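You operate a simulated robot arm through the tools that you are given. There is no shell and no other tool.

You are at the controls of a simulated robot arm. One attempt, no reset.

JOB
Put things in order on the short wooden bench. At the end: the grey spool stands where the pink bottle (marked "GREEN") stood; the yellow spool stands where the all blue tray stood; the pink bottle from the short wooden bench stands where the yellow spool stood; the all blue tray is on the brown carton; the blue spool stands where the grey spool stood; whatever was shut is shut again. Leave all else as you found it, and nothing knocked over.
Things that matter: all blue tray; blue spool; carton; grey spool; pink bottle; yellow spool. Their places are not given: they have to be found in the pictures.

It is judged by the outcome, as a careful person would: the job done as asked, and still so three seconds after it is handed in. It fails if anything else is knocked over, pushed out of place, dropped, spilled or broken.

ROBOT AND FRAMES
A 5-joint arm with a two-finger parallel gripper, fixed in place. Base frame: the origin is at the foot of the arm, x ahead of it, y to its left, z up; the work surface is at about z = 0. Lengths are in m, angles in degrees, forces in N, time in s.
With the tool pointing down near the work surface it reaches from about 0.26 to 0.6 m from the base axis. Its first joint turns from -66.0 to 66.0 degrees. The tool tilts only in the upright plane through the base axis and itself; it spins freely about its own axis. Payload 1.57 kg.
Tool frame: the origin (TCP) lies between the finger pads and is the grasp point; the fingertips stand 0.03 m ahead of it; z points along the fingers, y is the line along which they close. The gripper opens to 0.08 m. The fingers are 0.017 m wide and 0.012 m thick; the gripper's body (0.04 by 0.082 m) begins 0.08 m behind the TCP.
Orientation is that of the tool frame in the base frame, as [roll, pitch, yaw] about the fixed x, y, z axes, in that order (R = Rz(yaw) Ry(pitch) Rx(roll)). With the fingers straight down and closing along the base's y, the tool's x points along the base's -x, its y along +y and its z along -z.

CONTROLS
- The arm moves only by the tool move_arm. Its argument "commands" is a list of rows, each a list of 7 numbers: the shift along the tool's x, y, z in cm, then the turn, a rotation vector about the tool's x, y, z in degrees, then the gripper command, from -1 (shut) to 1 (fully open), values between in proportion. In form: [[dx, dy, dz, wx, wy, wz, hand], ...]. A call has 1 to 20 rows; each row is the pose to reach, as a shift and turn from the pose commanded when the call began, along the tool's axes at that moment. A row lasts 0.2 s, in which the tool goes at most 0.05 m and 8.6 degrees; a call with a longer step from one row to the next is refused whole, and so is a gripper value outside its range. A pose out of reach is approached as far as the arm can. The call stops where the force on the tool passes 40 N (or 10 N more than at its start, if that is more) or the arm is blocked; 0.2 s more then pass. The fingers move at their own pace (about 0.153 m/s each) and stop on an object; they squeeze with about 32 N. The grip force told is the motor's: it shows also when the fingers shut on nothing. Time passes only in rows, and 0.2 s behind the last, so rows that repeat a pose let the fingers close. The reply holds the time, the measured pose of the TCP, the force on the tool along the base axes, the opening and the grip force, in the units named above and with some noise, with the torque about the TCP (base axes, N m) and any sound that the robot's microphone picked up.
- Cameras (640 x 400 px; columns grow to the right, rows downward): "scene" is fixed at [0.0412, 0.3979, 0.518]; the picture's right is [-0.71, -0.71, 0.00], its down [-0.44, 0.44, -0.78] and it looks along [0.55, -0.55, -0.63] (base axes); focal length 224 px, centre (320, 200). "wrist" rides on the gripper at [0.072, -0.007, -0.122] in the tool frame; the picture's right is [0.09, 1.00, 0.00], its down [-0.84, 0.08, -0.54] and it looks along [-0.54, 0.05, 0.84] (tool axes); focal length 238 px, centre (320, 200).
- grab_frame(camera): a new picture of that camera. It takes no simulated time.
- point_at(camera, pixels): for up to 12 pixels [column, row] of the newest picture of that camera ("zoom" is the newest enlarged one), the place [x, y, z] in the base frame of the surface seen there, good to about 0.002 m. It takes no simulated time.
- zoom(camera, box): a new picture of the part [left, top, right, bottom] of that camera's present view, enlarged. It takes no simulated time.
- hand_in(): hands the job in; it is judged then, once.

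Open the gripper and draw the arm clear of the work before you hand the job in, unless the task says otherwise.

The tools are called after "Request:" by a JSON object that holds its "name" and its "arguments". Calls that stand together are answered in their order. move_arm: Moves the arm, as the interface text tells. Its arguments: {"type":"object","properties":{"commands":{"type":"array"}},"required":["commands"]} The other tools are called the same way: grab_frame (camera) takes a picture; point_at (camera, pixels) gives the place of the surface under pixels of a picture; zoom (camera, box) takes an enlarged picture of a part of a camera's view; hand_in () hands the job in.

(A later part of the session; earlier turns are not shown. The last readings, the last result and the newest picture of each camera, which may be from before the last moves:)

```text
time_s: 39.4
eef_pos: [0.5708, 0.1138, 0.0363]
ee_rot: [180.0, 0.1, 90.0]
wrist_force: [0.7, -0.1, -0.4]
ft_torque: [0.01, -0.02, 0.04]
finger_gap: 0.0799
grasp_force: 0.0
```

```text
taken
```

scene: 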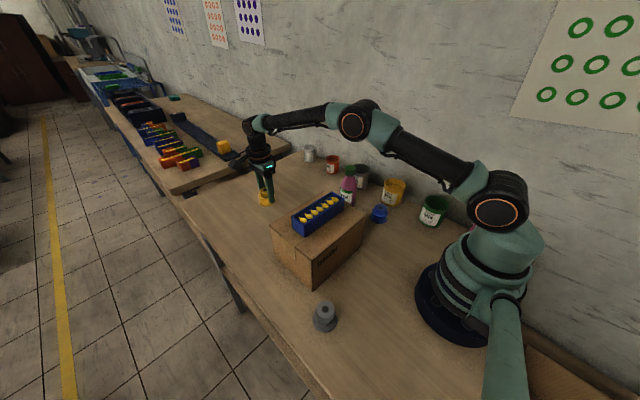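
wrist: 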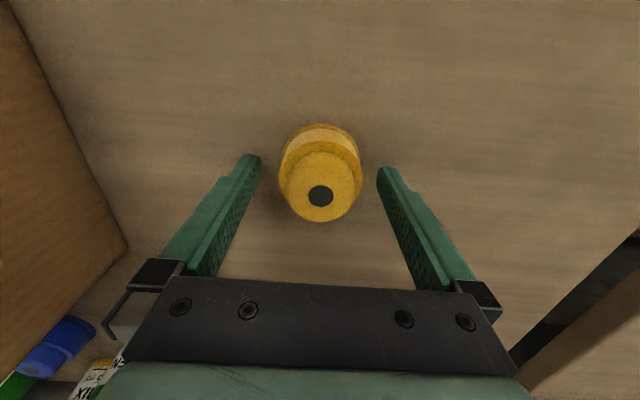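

The yellow spool stands upright at the tray's old spot. I rise and swing over to above the pink bottle at z≈0.28 to measure it.

Request:
{"name": "move_arm", "arguments": {"commands": [[0, 0, -1.5, 0, 0, 0, 1], [0, 0, -4.5, 0, 0, 0, 1], [0, 0, -8, 0, 0, 0, 1], [0, 0, -11.5, 0, 0, 0, 1], [-2.74, -2.14, -13.1, 0, 0, 0, 1], [-5.48, -4.28, -14.7, 0, 0, 0, 1], [-8.21, -6.41, -16.3, 0, 0, 0, 1], [-10.95, -8.55, -18, 0, 0, 0, 1], [-13.69, -10.69, -19.6, 0, 0, 0, 1], [-16.43, -12.83, -21.2, 0, 0, 0, 1], [-19.16, -14.96, -22.8, 0, 0, 0, 1], [-21.9, -17.1, -24.35, 0, 0, 0, 1], [-21.9, -17.1, -24.35, 0, 0, 0, 1]]}}

Request:
{"name": "grab_frame", "arguments": {"camera": "wrist"}}

Request:
{"name": "zoom", "arguments": {"camera": "scene", "box": [240, 130, 400, 230]}}

```text
time_s: 42.2
eef_pos: [0.3989, -0.1034, 0.2797]
ee_rot: [180.0, 0.1, 89.9]
wrist_force: [0.2, -0.9, -0.4]
ft_torque: [0.0, -0.01, 0.01]
finger_gap: 0.0803
grasp_force: 0.1
```

```text
taken
```

wrist: 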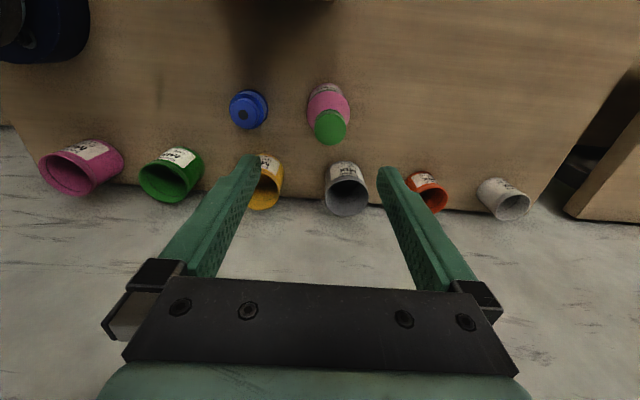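

```text
4.00 times, centred on (320, 180) of scene
```

zoom: 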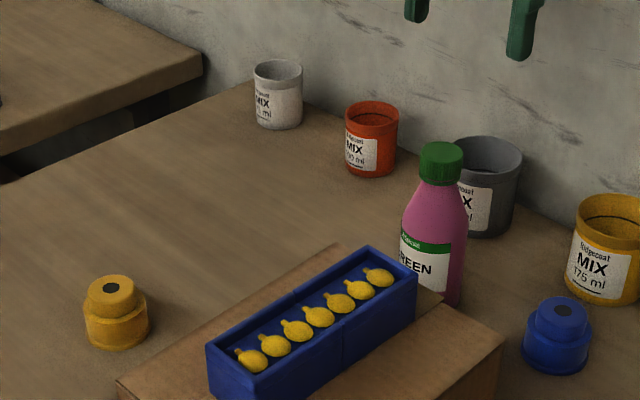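

The bottle's green cap is at (330,127) in the wrist image. I zoom in on it to measure cap centre, shoulder and body.

Request:
{"name": "zoom", "arguments": {"camera": "wrist", "box": [290, 75, 370, 155]}}

Request:
{"name": "point_at", "arguments": {"camera": "wrist", "pixels": [[330, 127], [316, 127], [345, 127], [331, 114], [331, 142], [309, 105], [348, 105], [328, 95], [327, 88], [308, 100], [349, 100], [318, 88]]}}

Request:
{"name": "zoom", "arguments": {"camera": "scene", "box": [316, 160, 380, 210]}}

Request:
{"name": "point_at", "arguments": {"camera": "scene", "pixels": [[350, 168], [350, 173], [349, 178], [348, 183], [347, 188], [346, 193], [346, 198], [355, 192], [342, 192], [357, 185], [341, 187], [355, 203]]}}

```text
5.00 times, centred on (330, 115) of wrist
```

zoom: 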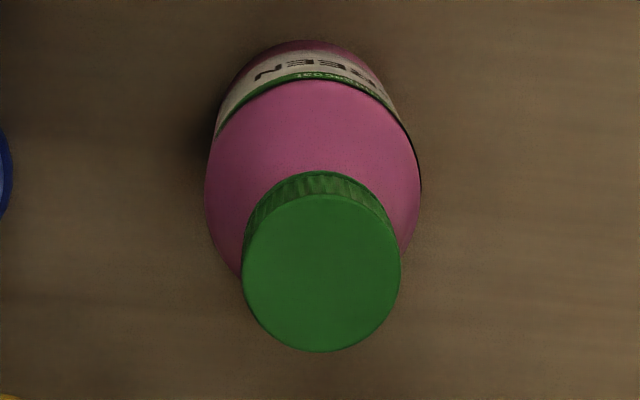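

```text
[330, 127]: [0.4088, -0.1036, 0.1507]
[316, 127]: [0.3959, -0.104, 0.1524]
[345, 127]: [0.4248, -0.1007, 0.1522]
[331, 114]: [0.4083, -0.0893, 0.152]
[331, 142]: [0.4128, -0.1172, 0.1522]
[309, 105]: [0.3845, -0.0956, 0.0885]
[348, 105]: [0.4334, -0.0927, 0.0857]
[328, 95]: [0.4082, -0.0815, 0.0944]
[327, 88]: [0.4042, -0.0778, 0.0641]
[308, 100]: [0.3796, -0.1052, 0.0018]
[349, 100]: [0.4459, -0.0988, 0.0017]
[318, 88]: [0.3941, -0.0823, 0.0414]
```

```text
8.00 times, centred on (348, 185) of scene
```

zoom: 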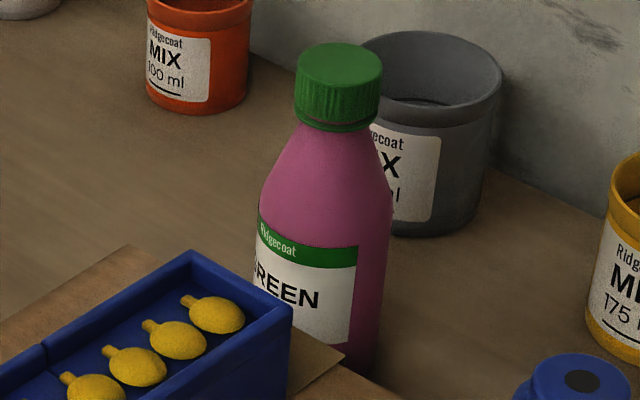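

```text
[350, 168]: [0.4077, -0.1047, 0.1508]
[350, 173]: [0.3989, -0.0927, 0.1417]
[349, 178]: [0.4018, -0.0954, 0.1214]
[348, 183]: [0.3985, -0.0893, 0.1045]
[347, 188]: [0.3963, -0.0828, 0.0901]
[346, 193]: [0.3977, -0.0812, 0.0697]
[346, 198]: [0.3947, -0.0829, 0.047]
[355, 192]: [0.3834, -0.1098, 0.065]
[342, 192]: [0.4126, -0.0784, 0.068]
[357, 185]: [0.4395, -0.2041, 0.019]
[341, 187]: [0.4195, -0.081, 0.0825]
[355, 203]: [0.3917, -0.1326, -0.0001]
```

Bottle axis ≈(0.4095, -0.1033), body ⌀≈0.051 up to z≈0.088, cap top z≈0.152. I shift 1 cm in +x and descend to z≈0.20 (fingertips at 0.17, above the cap) to check centring.

Request:
{"name": "move_arm", "arguments": {"commands": [[0, 0.5, 0, 0, 0, 0, 1], [0, 1.05, 0, 0, 0, 0, 1], [0, 1.05, 2, 0, 0, 0, 1], [0, 1.05, 4.5, 0, 0, 0, 1], [0, 1.05, 6.8, 0, 0, 0, 1], [0, 1.05, 8, 0, 0, 0, 1], [0, 1.05, 8, 0, 0, 0, 1]]}}

Request:
{"name": "grab_frame", "arguments": {"camera": "wrist"}}

Request:
{"name": "point_at", "arguments": {"camera": "wrist", "pixels": [[321, 170], [321, 160], [321, 180], [305, 170], [337, 170]]}}

```text
time_s: 43.8
eef_pos: [0.4093, -0.1041, 0.1997]
ee_rot: [179.9, 0.0, 90.0]
wrist_force: [0.1, 1.1, 0.9]
ft_torque: [0.0, 0.0, -0.01]
finger_gap: 0.0803
grasp_force: 0.0
```

```text
taken
```

wrist: 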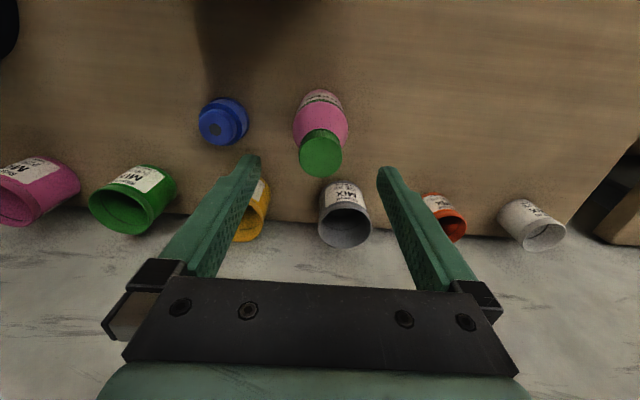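

```text
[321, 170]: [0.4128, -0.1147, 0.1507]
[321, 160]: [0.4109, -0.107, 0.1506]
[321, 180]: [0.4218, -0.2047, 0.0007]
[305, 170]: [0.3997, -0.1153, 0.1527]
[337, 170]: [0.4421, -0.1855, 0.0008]
```

The cap (column ~320) lies on the tool axis. I descend 12 cm to TCP z≈0.080, fingers around the body.

Request:
{"name": "move_arm", "arguments": {"commands": [[0, 0, 1, 0, 0, 0, 1], [0, 0, 3, 0, 0, 0, 1], [0, 0, 5, 0, 0, 0, 1], [0, 0, 7, 0, 0, 0, 1], [0, 0, 9, 0, 0, 0, 1], [0, 0, 10.5, 0, 0, 0, 1], [0, 0, 11.5, 0, 0, 0, 1], [0, 0, 11.9, 0, 0, 0, 1], [0, 0, 11.9, 0, 0, 0, 1]]}}

Request:
{"name": "grab_frame", "arguments": {"camera": "wrist"}}

Request:
{"name": "zoom", "arguments": {"camera": "scene", "box": [290, 110, 418, 210]}}

```text
time_s: 45.8
eef_pos: [0.41, -0.1042, 0.0816]
ee_rot: [-180.0, -0.1, 90.0]
wrist_force: [0.4, 0.3, -0.1]
ft_torque: [0.02, 0.01, -0.01]
finger_gap: 0.08
grasp_force: 0.0
```

```text
taken
```

wrist: 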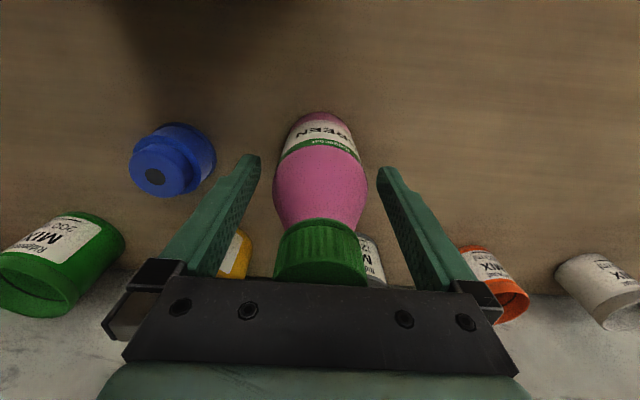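

```text
4.00 times, centred on (354, 160) of scene
```

zoom: 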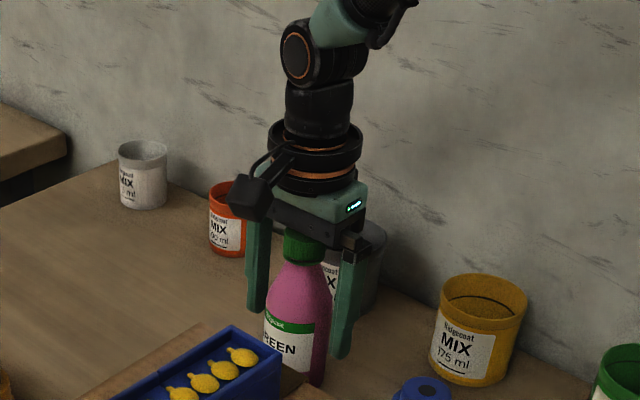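

The fingers straddle the bottle body, no contact forces, cap clear of the palm. I close gradually.

Request:
{"name": "move_arm", "arguments": {"commands": [[0, 0, 0, 0, 0, 0, 0.6], [0, 0, 0, 0, 0, 0, 0.4], [0, 0, 0, 0, 0, 0, 0.3], [0, 0, 0, 0, 0, 0, 0.2], [0, 0, 0, 0, 0, 0, 0], [0, 0, 0, 0, 0, 0, -0.5], [0, 0, 0, 0, 0, 0, -1], [0, 0, 0, 0, 0, 0, -1]]}}

Request:
{"name": "grab_frame", "arguments": {"camera": "wrist"}}

```text
time_s: 47.6
eef_pos: [0.4099, -0.1047, 0.0811]
ee_rot: [-180.0, 0.0, 90.0]
wrist_force: [-0.6, 0.4, 0.5]
ft_torque: [0.05, 0.02, 0.02]
finger_gap: 0.0538
grasp_force: 32.2
```

```text
taken
```

wrist: 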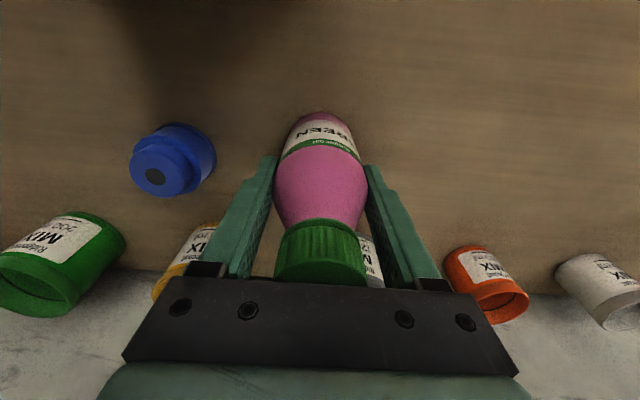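

The bottle is gripped (gap 0.054, 32 N). I lift it 5 cm slowly.

Request:
{"name": "move_arm", "arguments": {"commands": [[0, 0, -0.3, 0, 0, 0, -1], [0, 0, -0.8, 0, 0, 0, -1], [0, 0, -1.6, 0, 0, 0, -1], [0, 0, -2.6, 0, 0, 0, -1], [0, 0, -3.6, 0, 0, 0, -1], [0, 0, -4.5, 0, 0, 0, -1], [0, 0, -5, 0, 0, 0, -1], [0, 0, -5, 0, 0, 0, -1]]}}

Request:
{"name": "zoom", "arguments": {"camera": "scene", "box": [290, 110, 418, 210]}}

Request:
{"name": "grab_frame", "arguments": {"camera": "wrist"}}

```text
time_s: 49.4
eef_pos: [0.4101, -0.1046, 0.1302]
ee_rot: [-179.9, 0.0, 90.1]
wrist_force: [0.1, 0.7, -1.9]
ft_torque: [0.03, 0.0, 0.0]
finger_gap: 0.054
grasp_force: 31.9
```

```text
4.00 times, centred on (354, 160) of scene
```

zoom: 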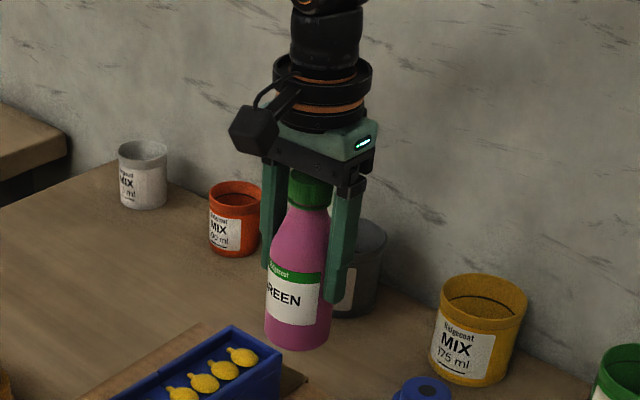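

```text
taken
```

wrist: 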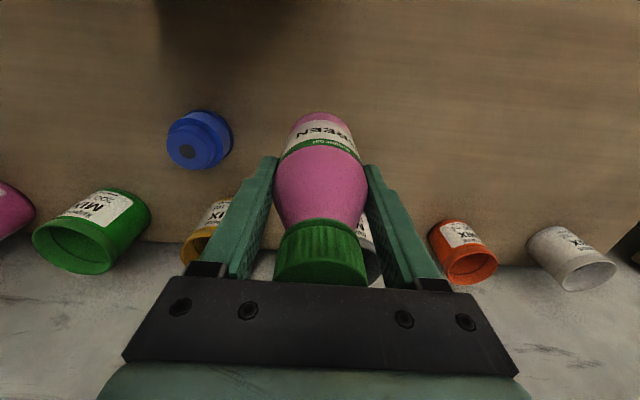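

The bottle hangs upright with its base ~5 cm up. I carry it along +x to above the yellow spool's old spot (0.590, -0.087).

Request:
{"name": "move_arm", "arguments": {"commands": [[0.05, 0.5, 0, 0, 0, 0, -1], [0.15, 1.6, 0, 0, 0, 0, -1], [0.3, 3.3, 0, 0, 0, 0, -1], [0.48, 5.2, 0, 0, 0, 0, -1], [0.66, 7.2, 0, 0, 0, 0, -1], [0.85, 9.2, 0, 0, 0, 0, -1], [1.03, 11.2, 0, 0, 0, 0, -1], [1.2, 13.1, 0, 0, 0, 0, -1], [1.37, 14.9, 0, 0, 0, 0, -1], [1.5, 16.5, 0, 0, 0, 0, -1], [1.6, 17.6, 0, 0, 0, 0, -1], [1.66, 18, 0, 0, 0, 0, -1], [1.66, 18, 0, 0, 0, 0, -1]]}}

Request:
{"name": "zoom", "arguments": {"camera": "scene", "box": [260, 90, 388, 210]}}

Request:
{"name": "grab_frame", "arguments": {"camera": "wrist"}}

```text
time_s: 52.2
eef_pos: [0.5896, -0.0885, 0.1307]
ee_rot: [180.0, 0.0, 90.0]
wrist_force: [0.0, 0.5, -3.1]
ft_torque: [0.03, 0.03, -0.02]
finger_gap: 0.0536
grasp_force: 32.1
```

```text
3.33 times, centred on (324, 150) of scene
```

zoom: 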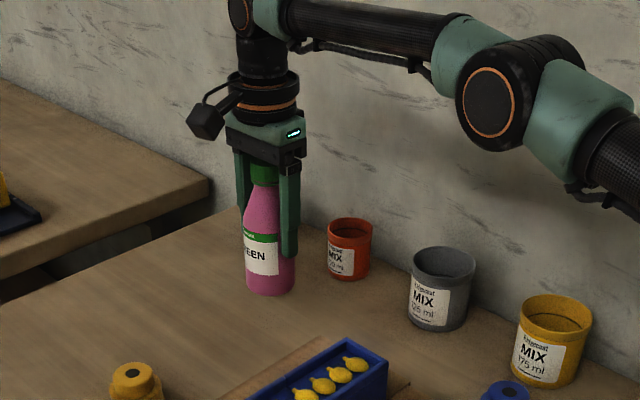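

```text
taken
```

wrist: 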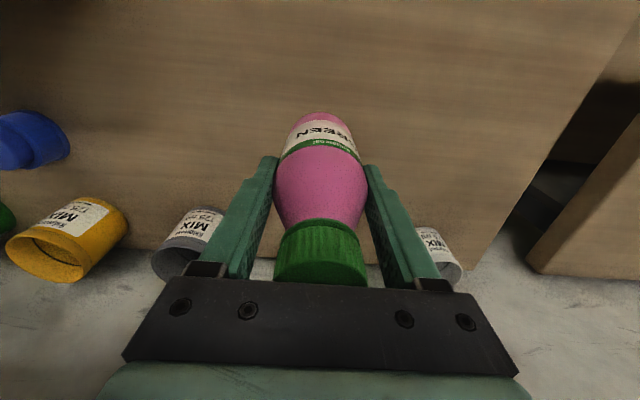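

The bottle is at (0.590, -0.0885), fully reached. I lower it 4.8 cm, slowing near the bench.

Request:
{"name": "move_arm", "arguments": {"commands": [[0, 0, 0.5, 0, 0, 0, -1], [0, 0, 1.4, 0, 0, 0, -1], [0, 0, 2.5, 0, 0, 0, -1], [0, 0, 3.5, 0, 0, 0, -1], [0, 0, 4.2, 0, 0, 0, -1], [0, 0, 4.6, 0, 0, 0, -1], [0, 0, 4.7, 0, 0, 0, -1], [0, 0, 4.7, 0, 0, 0, -1]]}}

Request:
{"name": "move_arm", "arguments": {"commands": [[0, 0, 0.1, 0, 0, 0, -1], [0, 0, 0.1, 0, 0, 0, -1]]}}

Request:
{"name": "move_arm", "arguments": {"commands": [[0, 0, 0.1, 0, 0, 0, -1], [0, 0, 0.1, 0, 0, 0, -1]]}}

```text
time_s: 54.0
eef_pos: [0.5897, -0.0888, 0.0825]
ee_rot: [180.0, -0.1, 90.1]
wrist_force: [0.4, -1.3, -2.3]
ft_torque: [0.03, -0.05, 0.01]
finger_gap: 0.0541
grasp_force: 32.2
```

```text
time_s: 54.6
eef_pos: [0.5888, -0.0877, 0.0834]
ee_rot: [180.0, 0.0, 90.0]
wrist_force: [0.1, 0.3, -2.2]
ft_torque: [0.01, 0.01, 0.03]
finger_gap: 0.0541
grasp_force: 31.8
```

```text
time_s: 55.2
eef_pos: [0.5896, -0.0893, 0.0826]
ee_rot: [-180.0, -0.1, 90.0]
wrist_force: [0.0, 0.4, -2.2]
ft_torque: [0.01, -0.02, 0.01]
finger_gap: 0.054
grasp_force: 32.3
```

No contact yet (force still shows the bottle's ~2 N weight). Another 1 mm.

Request:
{"name": "move_arm", "arguments": {"commands": [[0, 0, 0.1, 0, 0, 0, -1], [0, 0, 0.1, 0, 0, 0, -1]]}}

```text
time_s: 55.8
eef_pos: [0.5892, -0.0881, 0.0818]
ee_rot: [-179.9, 0.1, 90.1]
wrist_force: [-0.7, -0.4, -2.5]
ft_torque: [-0.03, 0.0, -0.05]
finger_gap: 0.0537
grasp_force: 31.6
```

Still hanging at z≈0.0818; another 1 mm step.

Request:
{"name": "move_arm", "arguments": {"commands": [[0, 0, 0.08, 0, 0, 0, -1], [0, 0, 0.08, 0, 0, 0, -1]]}}

```text
time_s: 56.4
eef_pos: [0.5892, -0.0897, 0.0809]
ee_rot: [-180.0, 0.0, 90.0]
wrist_force: [-2.9, 0.2, 5.9]
ft_torque: [0.06, 0.27, 0.0]
finger_gap: 0.0541
grasp_force: 32.2
```

The force changed to +6 N, so the bottle stands on the bench. I open gradually without moving.

Request:
{"name": "move_arm", "arguments": {"commands": [[0, 0, 0, 0, 0, 0, 0.3], [0, 0, 0, 0, 0, 0, 0.45], [0, 0, 0, 0, 0, 0, 0.6], [0, 0, 0, 0, 0, 0, 0.8], [0, 0, 0, 0, 0, 0, 1], [0, 0, 0, 0, 0, 0, 1]]}}

Request:
{"name": "grab_frame", "arguments": {"camera": "wrist"}}

Request:
{"name": "zoom", "arguments": {"camera": "scene", "box": [260, 90, 388, 210]}}

```text
time_s: 57.8
eef_pos: [0.5895, -0.0879, 0.0808]
ee_rot: [180.0, 0.0, 90.0]
wrist_force: [0.6, -0.5, 0.4]
ft_torque: [-0.02, -0.01, -0.01]
finger_gap: 0.0798
grasp_force: 0.0
```

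```text
taken
```

wrist: 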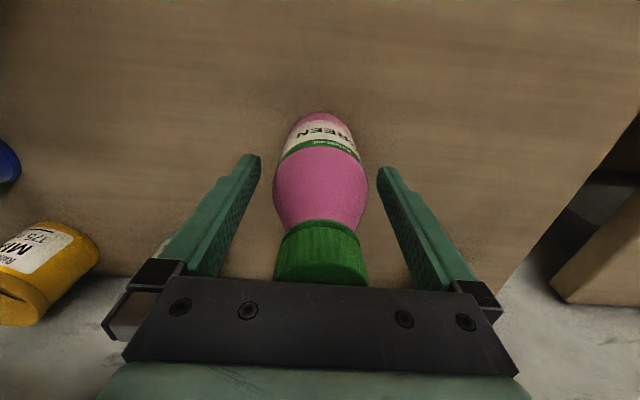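

```text
3.33 times, centred on (324, 150) of scene
```

zoom: 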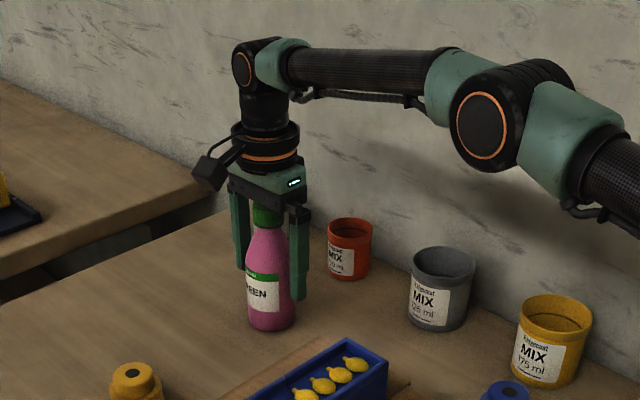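

The bottle stands upright at the yellow spool's old spot. I rise clear of it, go high over the carton, and come above the grey spool (0.190, 0.233) at z≈0.25, turning so the fingers close along y (away from the carton corner).

Request:
{"name": "move_arm", "arguments": {"commands": [[0, 0, -2, 0, 0, 0, 1], [0, 0, -4.5, 0, 0, 0, 1], [0, 0, -7, 0, 0, 0, 1], [0, -0.4, -9, 0, 0, 0, 1], [0, -0.9, -11, 0, 0, 0, 1], [0, -1.6, -13, 0, 0, 0, 1], [0.5, -3.5, -15, 0, 0, 0, 1], [3.1, -6.4, -16, 0, 0, -6.9, 1], [5.7, -9.3, -17, 0, 0, -13.8, 1], [8.4, -12.3, -18, 0, 0, -20.8, 1], [11, -15.2, -19, 0, 0, -27.7, 1], [13.6, -18.1, -20, 0, 0, -34.6, 1], [16.2, -21, -21, 0, 0, -41.5, 1], [18.85, -23.95, -21.9, 0, 0, -48.5, 1], [21.1, -26.6, -21, 0, 0, -55.4, 1], [23.3, -29.3, -20.2, 0, 0, -62.3, 1], [25.5, -31.9, -19.4, 0, 0, -69.2, 1], [27.7, -34.6, -18.5, 0, 0, -76.2, 1], [29.9, -37.3, -17.7, 0, 0, -83.1, 1], [32.15, -39.95, -16.9, 0, 0, -90, 1]]}}

Request:
{"name": "grab_frame", "arguments": {"camera": "wrist"}}

Request:
{"name": "grab_frame", "arguments": {"camera": "scene"}}

```text
time_s: 62.0
eef_pos: [0.1896, 0.2364, 0.252]
ee_rot: [-180.0, 0.0, -179.9]
wrist_force: [0.3, 0.3, -0.2]
ft_torque: [0.02, 0.02, -0.02]
finger_gap: 0.08
grasp_force: 0.0
```

```text
taken
```

wrist: 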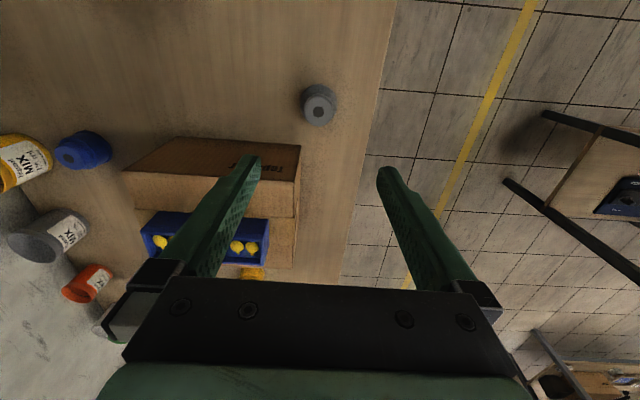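

```text
taken
```

scene: 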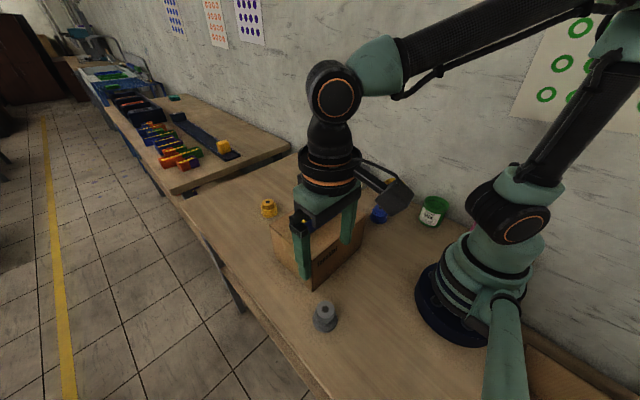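

Above the grey spool now; its hole shows at about (319,104) in the wrist image. I measure it and the carton edge from here.

Request:
{"name": "point_at", "arguments": {"camera": "wrist", "pixels": [[319, 104], [305, 104], [334, 104], [319, 92], [319, 120], [318, 85], [300, 148], [297, 190], [299, 215], [127, 170]]}}

Request:
{"name": "zoom", "arguments": {"camera": "wrist", "box": [280, 70, 360, 140]}}

```text
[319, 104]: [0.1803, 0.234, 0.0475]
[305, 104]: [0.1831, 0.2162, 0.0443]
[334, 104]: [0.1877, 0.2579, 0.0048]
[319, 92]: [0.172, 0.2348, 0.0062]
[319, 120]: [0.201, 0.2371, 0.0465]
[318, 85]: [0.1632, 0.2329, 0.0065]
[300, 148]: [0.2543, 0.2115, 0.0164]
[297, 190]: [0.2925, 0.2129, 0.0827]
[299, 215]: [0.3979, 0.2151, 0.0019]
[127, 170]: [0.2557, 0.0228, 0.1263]
```

```text
5.71 times, centred on (320, 105) of wrist
```

zoom: 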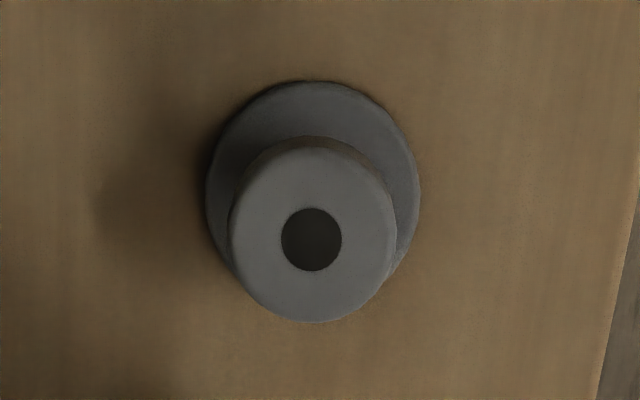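

The zoom shows the hole at zoom pixel (311,239); I take points on the knob rim and flange from it.

Request:
{"name": "point_at", "arguments": {"camera": "zoom", "pixels": [[311, 239], [238, 239], [387, 239], [311, 160], [311, 315], [215, 190], [412, 190], [311, 90], [345, 225]]}}

```text
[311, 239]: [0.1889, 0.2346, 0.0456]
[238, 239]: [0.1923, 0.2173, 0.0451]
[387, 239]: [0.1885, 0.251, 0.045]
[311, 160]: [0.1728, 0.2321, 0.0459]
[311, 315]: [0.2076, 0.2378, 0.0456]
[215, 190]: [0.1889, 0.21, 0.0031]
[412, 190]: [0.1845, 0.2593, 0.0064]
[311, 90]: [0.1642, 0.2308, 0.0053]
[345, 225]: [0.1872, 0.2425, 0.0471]
```

Grey spool axis ≈(0.190, 0.234). I descend to z≈0.10 and re-read the pose.

Request:
{"name": "move_arm", "arguments": {"commands": [[0, 0, 3, 0, 0, 0, 1], [0, 0, 6, 0, 0, 0, 1], [0, 0, 9, 0, 0, 0, 1], [0, 0, 12, 0, 0, 0, 1], [0, 0, 14, 0, 0, 0, 1], [0, 0, 15.2, 0, 0, 0, 1], [0, 0, 15.2, 0, 0, 0, 1]]}}

Request:
{"name": "zoom", "arguments": {"camera": "wrist", "box": [240, 80, 400, 220]}}

Request:
{"name": "zoom", "arguments": {"camera": "scene", "box": [250, 180, 420, 350]}}

```text
time_s: 63.6
eef_pos: [0.1907, 0.234, 0.0967]
ee_rot: [-180.0, 0.0, 180.0]
wrist_force: [0.0, 0.1, -0.5]
ft_torque: [-0.03, 0.01, 0.01]
finger_gap: 0.0803
grasp_force: 0.0
```

```text
2.86 times, centred on (320, 150) of wrist
```

zoom: 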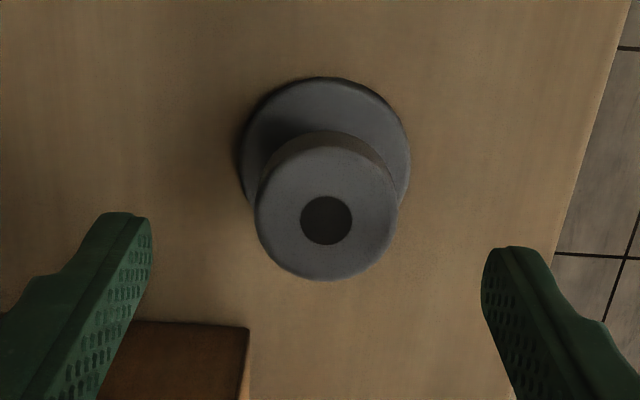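

```text
2.35 times, centred on (335, 265) of scene
```

zoom: 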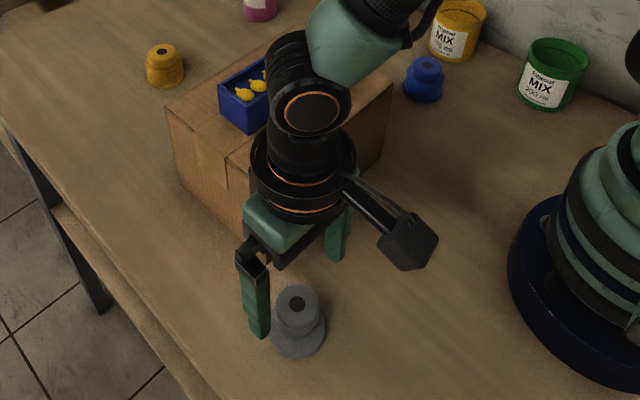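

Aligned over the spool (hole at zoom (326,220) near the tool axis) and the left finger passes in front of the carton. I descend to TCP z≈0.043.

Request:
{"name": "move_arm", "arguments": {"commands": [[0, 0, 1.2, 0, 0, 0, 1], [0, 0, 2.4, 0, 0, 0, 1], [0, 0, 3.6, 0, 0, 0, 1], [0, 0, 4.6, 0, 0, 0, 1], [0, 0, 5.4, 0, 0, 0, 1], [0, 0, 5.4, 0, 0, 0, 1]]}}

Request:
{"name": "grab_frame", "arguments": {"camera": "wrist"}}

Request:
{"name": "zoom", "arguments": {"camera": "scene", "box": [250, 180, 420, 350]}}

```text
time_s: 65.0
eef_pos: [0.1918, 0.2325, 0.0444]
ee_rot: [180.0, 0.0, 180.0]
wrist_force: [0.7, 0.3, 0.4]
ft_torque: [0.01, -0.02, -0.01]
finger_gap: 0.08
grasp_force: 0.1
```

```text
taken
```

wrist: 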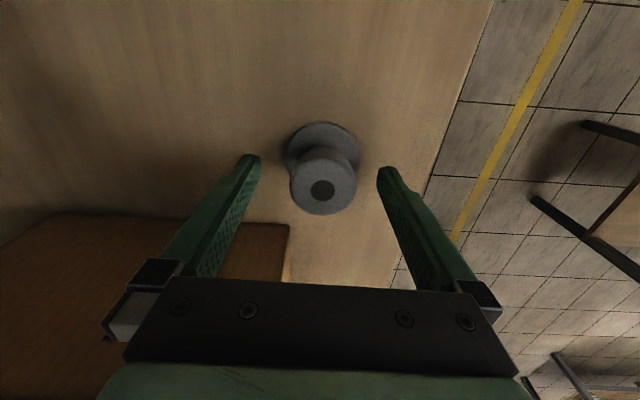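

```text
2.35 times, centred on (335, 265) of scene
```

zoom: 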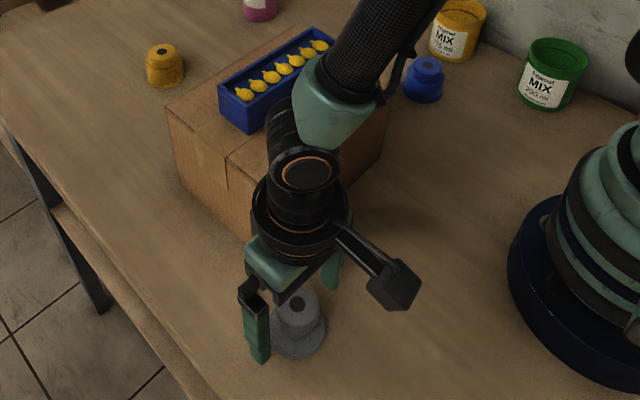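

Spool hole at (322,190) matches the TCP pixel. I close gradually on the grey spool.

Request:
{"name": "move_arm", "arguments": {"commands": [[0, 0, 0, 0, 0, 0, 0.5], [0, 0, 0, 0, 0, 0, 0.2], [0, 0, 0, 0, 0, 0, 0], [0, 0, 0, 0, 0, 0, -0.15], [0, 0, 0, 0, 0, 0, -0.5], [0, 0, 0, 0, 0, 0, -1], [0, 0, 0, 0, 0, 0, -1]]}}

Request:
{"name": "grab_frame", "arguments": {"camera": "wrist"}}

```text
time_s: 66.6
eef_pos: [0.1919, 0.2339, 0.0429]
ee_rot: [-180.0, 0.0, 180.0]
wrist_force: [-0.3, -0.2, 0.2]
ft_torque: [-0.02, 0.01, 0.01]
finger_gap: 0.0384
grasp_force: 31.9
```

```text
taken
```

wrist: 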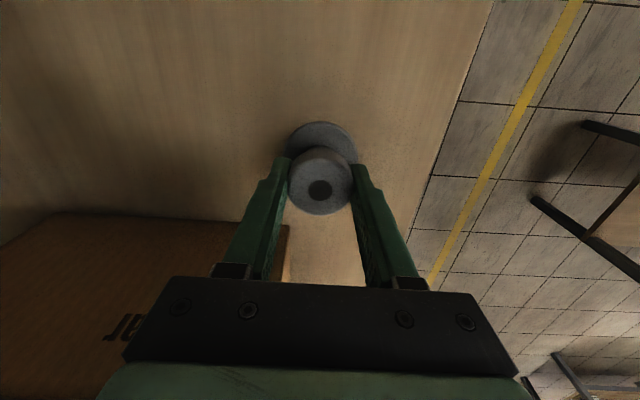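

Gripped at gap 0.038. I lift straight up, slowly at first, to z≈0.28.

Request:
{"name": "move_arm", "arguments": {"commands": [[0, 0, -0.3, 0, 0, 0, -1], [0, 0, -0.8, 0, 0, 0, -1], [0, 0, -1.8, 0, 0, 0, -1], [0, 0, -3.2, 0, 0, 0, -1], [0, 0, -5, 0, 0, 0, -1], [0, 0, -7, 0, 0, 0, -1], [0, 0, -9, 0, 0, 0, -1], [0, 0, -11, 0, 0, 0, -1], [0, 0, -13, 0, 0, 0, -1], [0, 0, -15, 0, 0, 0, -1], [0, 0, -17, 0, 0, 0, -1], [0, 0, -19, 0, 0, 0, -1], [0, 0, -21, 0, 0, 0, -1], [0, 0, -22.5, 0, 0, 0, -1], [0, 0, -23.5, 0, 0, 0, -1], [0, 0, -23.8, 0, 0, 0, -1], [0, 0, -23.8, 0, 0, 0, -1]]}}

Request:
{"name": "grab_frame", "arguments": {"camera": "wrist"}}

Request:
{"name": "grab_frame", "arguments": {"camera": "scene"}}

```text
time_s: 70.2
eef_pos: [0.1899, 0.2332, 0.2823]
ee_rot: [179.9, -0.1, -180.0]
wrist_force: [1.2, -0.7, -1.2]
ft_torque: [-0.02, -0.01, -0.02]
finger_gap: 0.0381
grasp_force: 31.9
```

```text
taken
```

wrist: 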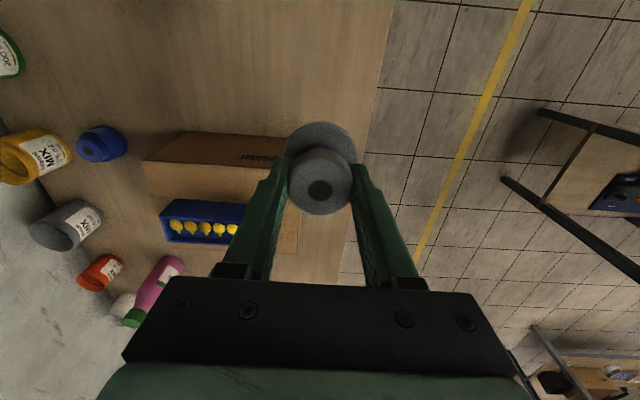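

```text
taken
```

scene: 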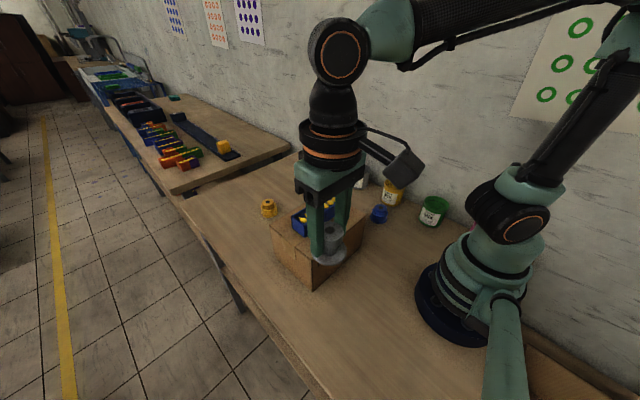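

The spool is held upright, well clear of the tray. I carry it at this height over the carton to above the bottle's old spot (0.4095, -0.103).

Request:
{"name": "move_arm", "arguments": {"commands": [[-0.44, -0.67, 0, 0, 0, 0, -1], [-1.31, -2.02, 0, 0, 0, 0, -1], [-2.63, -4.04, 0, 0, 0, 0, -1], [-4.16, -6.4, 0, 0, 0, 0, -1], [-5.8, -8.93, 0, 0, 0, 0, -1], [-7.45, -11.46, 0, 0, 0, 0, -1], [-9.09, -13.99, 0, 0, 0, 0, -1], [-10.73, -16.51, 0, 0, 0, 0, -1], [-12.37, -19.04, 0, 0, 0, 0, -1], [-14.02, -21.57, 0, 0, 0, 0, -1], [-15.66, -24.1, 0, 0, 0, 0, -1], [-17.19, -26.45, 0, 0, 0, 0, -1], [-18.62, -28.65, 0, 0, 0, 0, -1], [-19.82, -30.5, 0, 0, 0, 0, -1], [-20.81, -32, 0, 0, 0, 0, -1], [-21.46, -33.03, 0, 0, 0, 0, -1], [-21.9, -33.7, 0, 0, 0, 0, -1], [-21.9, -33.7, 0, 0, 0, 0, -1]]}}

Request:
{"name": "grab_frame", "arguments": {"camera": "scene"}}

Request:
{"name": "grab_frame", "arguments": {"camera": "wrist"}}

```text
time_s: 74.0
eef_pos: [0.4089, -0.1044, 0.2817]
ee_rot: [-180.0, 0.1, -180.0]
wrist_force: [0.5, -0.7, -0.8]
ft_torque: [0.01, 0.02, 0.05]
finger_gap: 0.038
grasp_force: 31.8
```

```text
taken
```

scene: 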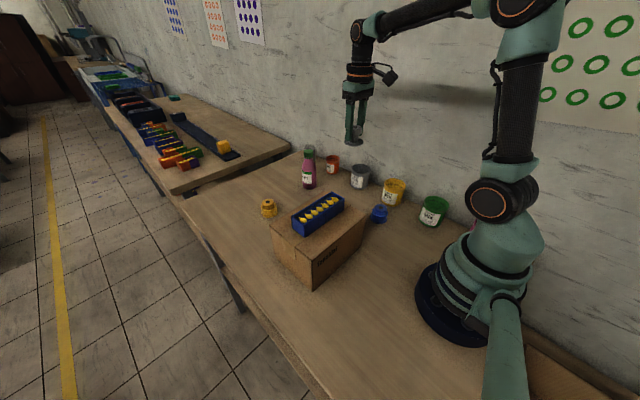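

```text
taken
```

wrist: 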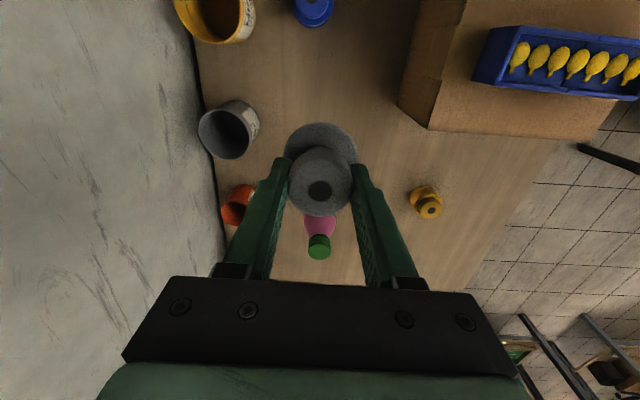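

At (0.409, -0.104). I lower straight down to about 3 mm above the bench, then creep.

Request:
{"name": "move_arm", "arguments": {"commands": [[0, 0, 0.7, 0, 0, 0, -1], [0, 0, 2.2, 0, 0, 0, -1], [0, 0, 4.2, 0, 0, 0, -1], [0, 0, 6.5, 0, 0, 0, -1], [0, 0, 9, 0, 0, 0, -1], [0, 0, 11.5, 0, 0, 0, -1], [0, 0, 14, 0, 0, 0, -1], [0, 0, 16.5, 0, 0, 0, -1], [0, 0, 18.8, 0, 0, 0, -1], [0, 0, 20.8, 0, 0, 0, -1], [0, 0, 22.2, 0, 0, 0, -1], [0, 0, 23.1, 0, 0, 0, -1], [0, 0, 23.4, 0, 0, 0, -1], [0, 0, 23.5, 0, 0, 0, -1], [0, 0, 23.5, 0, 0, 0, -1]]}}

Request:
{"name": "move_arm", "arguments": {"commands": [[0, 0, 0.1, 0, 0, 0, -1], [0, 0, 0.1, 0, 0, 0, -1]]}}

```text
time_s: 77.2
eef_pos: [0.4097, -0.1053, 0.0455]
ee_rot: [179.9, 0.0, 180.0]
wrist_force: [0.0, -0.5, 0.2]
ft_torque: [0.01, -0.01, 0.05]
finger_gap: 0.0381
grasp_force: 32.1
```

```text
time_s: 77.8
eef_pos: [0.4098, -0.1056, 0.0458]
ee_rot: [179.9, 0.0, -179.9]
wrist_force: [-0.1, 0.4, -0.6]
ft_torque: [-0.04, -0.01, -0.03]
finger_gap: 0.0379
grasp_force: 31.8
```

No contact yet at z≈0.045; y reads about 1.5 mm low, so I nudge +1 mm in y and creep further down.

Request:
{"name": "move_arm", "arguments": {"commands": [[0, 0.12, 0, 0, 0, 0, -1], [0, 0.12, 0.1, 0, 0, 0, -1], [0, 0.12, 0.1, 0, 0, 0, -1]]}}

Request:
{"name": "move_arm", "arguments": {"commands": [[0, 0, 0.1, 0, 0, 0, -1], [0, 0, 0.1, 0, 0, 0, -1]]}}

```text
time_s: 78.6
eef_pos: [0.4092, -0.1029, 0.0449]
ee_rot: [-180.0, 0.0, 180.0]
wrist_force: [-0.5, 0.3, -0.5]
ft_torque: [0.0, 0.01, 0.04]
finger_gap: 0.038
grasp_force: 31.7
```

```text
time_s: 79.2
eef_pos: [0.4086, -0.1033, 0.0432]
ee_rot: [180.0, 0.0, -180.0]
wrist_force: [-5.9, 1.3, 16.1]
ft_torque: [0.04, 0.24, -0.07]
finger_gap: 0.0378
grasp_force: 31.7
```

Contact (16 N) at z≈0.043, so the grey spool stands on the bench. I ease off slightly and open gradually.

Request:
{"name": "move_arm", "arguments": {"commands": [[0, 0, -0.06, 0, 0, 0, -1], [0, 0, -0.06, 0, 0, 0, -0.05], [0, 0, -0.06, 0, 0, 0, 0.1], [0, 0, -0.06, 0, 0, 0, 0.3], [0, 0, -0.06, 0, 0, 0, 0.6], [0, 0, -0.06, 0, 0, 0, 0.8], [0, 0, -0.06, 0, 0, 0, 0.8]]}}

Request:
{"name": "grab_frame", "arguments": {"camera": "wrist"}}

Request:
{"name": "zoom", "arguments": {"camera": "scene", "box": [280, 110, 408, 230]}}

```text
time_s: 80.8
eef_pos: [0.4095, -0.1031, 0.0434]
ee_rot: [-179.9, 0.0, 180.0]
wrist_force: [-0.2, 0.2, 0.6]
ft_torque: [0.0, -0.02, -0.01]
finger_gap: 0.072
grasp_force: 0.1
```

```text
taken
```

wrist: 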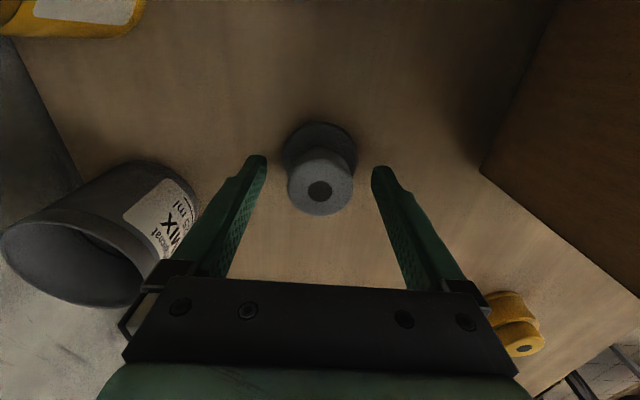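

```text
3.33 times, centred on (344, 170) of scene
```

zoom: 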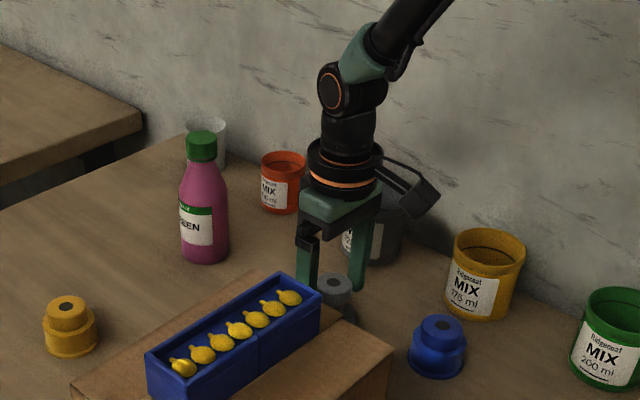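

The grey spool stands free at the bottle's old spot. I rise to z≈0.20 and go over the blue spool (0.288, -0.125) to measure it again.

Request:
{"name": "move_arm", "arguments": {"commands": [[0, 0, -1.5, 0, 0, 0, 0.8], [0, 0, -4, 0, 0, 0, 0.8], [0, 0, -7, 0, 0, 0, 0.8], [0, 0, -10, 0, 0, 0, 0.8], [0, 0, -13, 0, 0, 0, 0.8], [0, 0, -15.7, 0, 0, 0, 0.8], [2.5, -0.45, -15.7, 0, 0, 0, 0.8], [5, -0.9, -15.7, 0, 0, 0, 0.8], [7.5, -1.35, -15.7, 0, 0, 0, 0.8], [10, -1.8, -15.7, 0, 0, 0, 0.8], [12.15, -2.2, -15.7, 0, 0, 0, 0.8], [12.15, -2.2, -15.7, 0, 0, 0, 0.8]]}}

Request:
{"name": "grab_frame", "arguments": {"camera": "wrist"}}

Request:
{"name": "zoom", "arguments": {"camera": "wrist", "box": [280, 70, 380, 170]}}

```text
time_s: 83.4
eef_pos: [0.2877, -0.1238, 0.2011]
ee_rot: [180.0, -0.1, -179.9]
wrist_force: [0.3, 0.0, -0.2]
ft_torque: [0.0, 0.0, 0.02]
finger_gap: 0.0721
grasp_force: 0.0
```

```text
taken
```

wrist: 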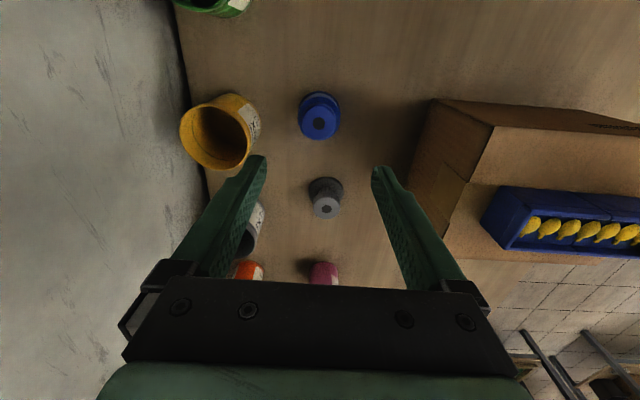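

```text
4.00 times, centred on (330, 120) of wrist
```

zoom: 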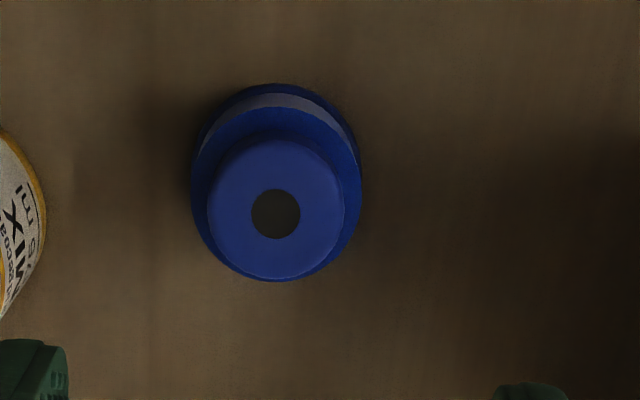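

The zoom shows the blue spool's hole at (275,213); measuring rim points and the cup edge.

Request:
{"name": "point_at", "arguments": {"camera": "zoom", "pixels": [[275, 213], [213, 213], [340, 213], [275, 150], [275, 272], [198, 190], [356, 190], [275, 90], [40, 200], [44, 170], [20, 280]]}}

```text
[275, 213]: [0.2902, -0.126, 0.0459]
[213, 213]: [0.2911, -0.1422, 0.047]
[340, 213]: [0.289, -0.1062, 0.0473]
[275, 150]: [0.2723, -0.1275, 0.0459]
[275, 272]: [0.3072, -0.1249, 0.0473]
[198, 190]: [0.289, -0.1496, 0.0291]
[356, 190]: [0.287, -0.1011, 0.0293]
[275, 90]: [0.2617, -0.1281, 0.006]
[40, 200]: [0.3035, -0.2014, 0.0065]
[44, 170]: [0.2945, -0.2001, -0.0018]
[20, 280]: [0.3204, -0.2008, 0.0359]
```

Blue spool axis ≈(0.2897, -0.1253); the yellow cup's front edge is at y≈-0.20, leaving room for the finger. I shift 2 mm / -1.3 mm, open fully and descend to z≈0.10.

Request:
{"name": "move_arm", "arguments": {"commands": [[-0.2, -0.13, 0, 0, 0, 0, 0.85], [-0.2, -0.13, 2.5, 0, 0, 0, 0.85], [-0.2, -0.13, 5, 0, 0, 0, 0.85], [-0.2, -0.13, 7.5, 0, 0, 0, 0.85], [-0.2, -0.13, 9.5, 0, 0, 0, 0.85], [-0.2, -0.13, 10.1, 0, 0, 0, 0.85], [-0.2, -0.13, 10.1, 0, 0, 0, 0.85]]}}

Request:
{"name": "grab_frame", "arguments": {"camera": "wrist"}}

Request:
{"name": "zoom", "arguments": {"camera": "scene", "box": [320, 120, 470, 240]}}

```text
time_s: 85.0
eef_pos: [0.2885, -0.1271, 0.098]
ee_rot: [-180.0, 0.0, -180.0]
wrist_force: [0.1, 0.5, 0.1]
ft_torque: [0.01, 0.0, -0.01]
finger_gap: 0.0741
grasp_force: 0.0
```

```text
taken
```

wrist: 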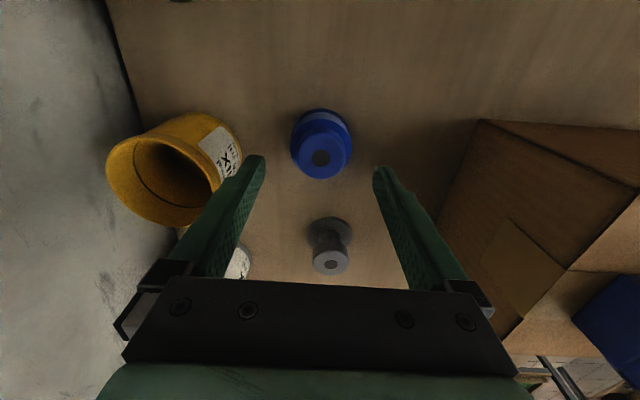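

```text
3.33 times, centred on (395, 180) of scene
```

zoom: 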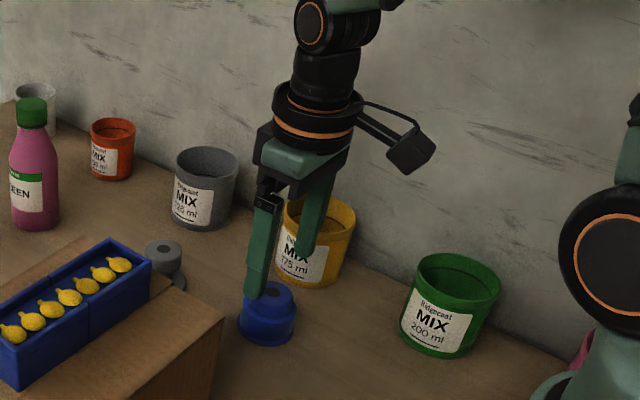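

The hole (320,158) is exactly where the tool axis projects. I descend to TCP z≈0.040.

Request:
{"name": "move_arm", "arguments": {"commands": [[0, 0, 1.2, 0, 0, 0, 0.85], [0, 0, 2.4, 0, 0, 0, 0.85], [0, 0, 3.6, 0, 0, 0, 0.85], [0, 0, 4.8, 0, 0, 0, 0.85], [0, 0, 5.8, 0, 0, 0, 0.85], [0, 0, 5.8, 0, 0, 0, 0.85]]}}

Request:
{"name": "grab_frame", "arguments": {"camera": "wrist"}}

```text
time_s: 86.4
eef_pos: [0.2891, -0.1261, 0.0408]
ee_rot: [180.0, 0.1, 180.0]
wrist_force: [-0.2, -0.3, -0.1]
ft_torque: [-0.01, -0.01, 0.01]
finger_gap: 0.0741
grasp_force: 0.1
```

```text
taken
```

wrist: 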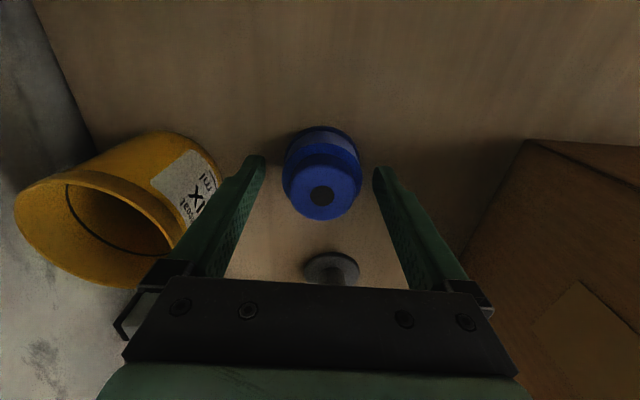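

The blue spool is centred (hole at 321,196), no contact. I close gradually.

Request:
{"name": "move_arm", "arguments": {"commands": [[0, 0, 0, 0, 0, 0, 0.5], [0, 0, 0, 0, 0, 0, 0.25], [0, 0, 0, 0, 0, 0, 0.1], [0, 0, 0, 0, 0, 0, -0.1], [0, 0, 0, 0, 0, 0, -0.5], [0, 0, 0, 0, 0, 0, -1], [0, 0, 0, 0, 0, 0, -1]]}}

Request:
{"name": "grab_frame", "arguments": {"camera": "wrist"}}

```text
time_s: 88.0
eef_pos: [0.2895, -0.1256, 0.0419]
ee_rot: [180.0, 0.0, -180.0]
wrist_force: [-0.3, -0.2, 0.1]
ft_torque: [0.01, 0.03, 0.01]
finger_gap: 0.0386
grasp_force: 32.1
```

```text
taken
```

wrist: 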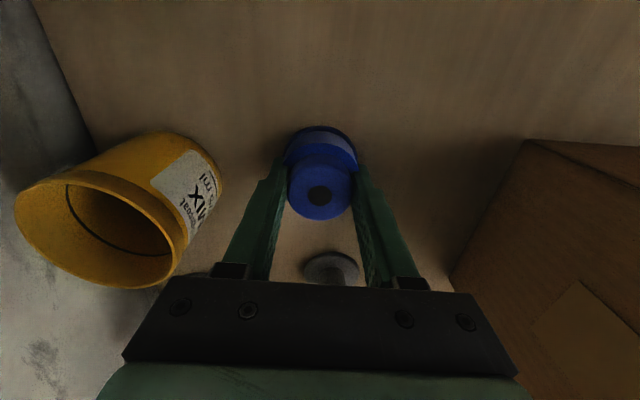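

Gripped at gap 0.039. I lift straight up to z≈0.28, slowly at first.

Request:
{"name": "move_arm", "arguments": {"commands": [[0, 0, -0.3, 0, 0, 0, -1], [0, 0, -0.8, 0, 0, 0, -1], [0, 0, -1.8, 0, 0, 0, -1], [0, 0, -3.2, 0, 0, 0, -1], [0, 0, -5, 0, 0, 0, -1], [0, 0, -7, 0, 0, 0, -1], [0, 0, -9, 0, 0, 0, -1], [0, 0, -11, 0, 0, 0, -1], [0, 0, -13, 0, 0, 0, -1], [0, 0, -15, 0, 0, 0, -1], [0, 0, -17, 0, 0, 0, -1], [0, 0, -19, 0, 0, 0, -1], [0, 0, -21, 0, 0, 0, -1], [0, 0, -22.7, 0, 0, 0, -1], [0, 0, -23.7, 0, 0, 0, -1], [0, 0, -24, 0, 0, 0, -1], [0, 0, -24, 0, 0, 0, -1]]}}

Request:
{"name": "grab_frame", "arguments": {"camera": "wrist"}}

Request:
{"name": "grab_frame", "arguments": {"camera": "scene"}}

```text
time_s: 91.6
eef_pos: [0.2906, -0.1271, 0.2818]
ee_rot: [-179.9, 0.0, -179.9]
wrist_force: [-0.4, 1.0, -0.9]
ft_torque: [0.02, 0.01, -0.01]
finger_gap: 0.0384
grasp_force: 31.9
```

```text
taken
```

wrist: 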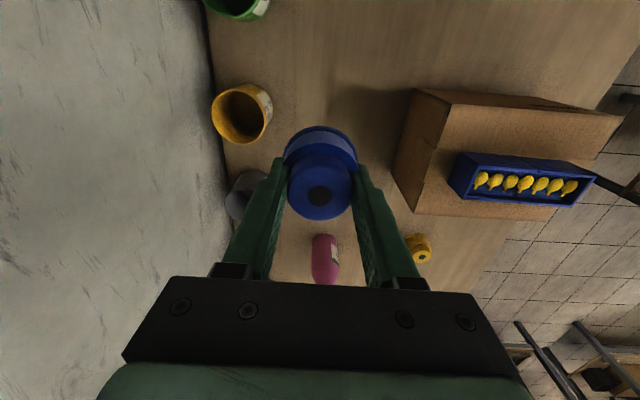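

```text
taken
```

scene: 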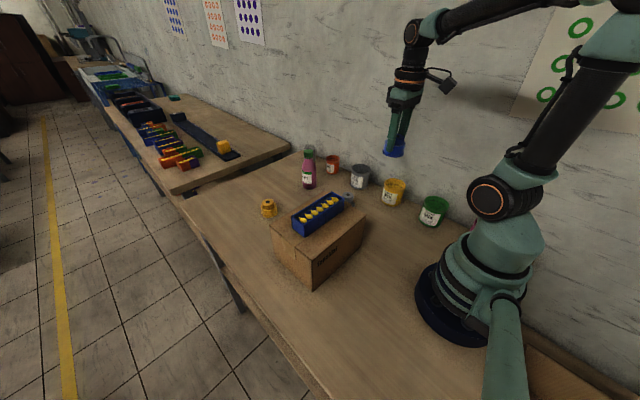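

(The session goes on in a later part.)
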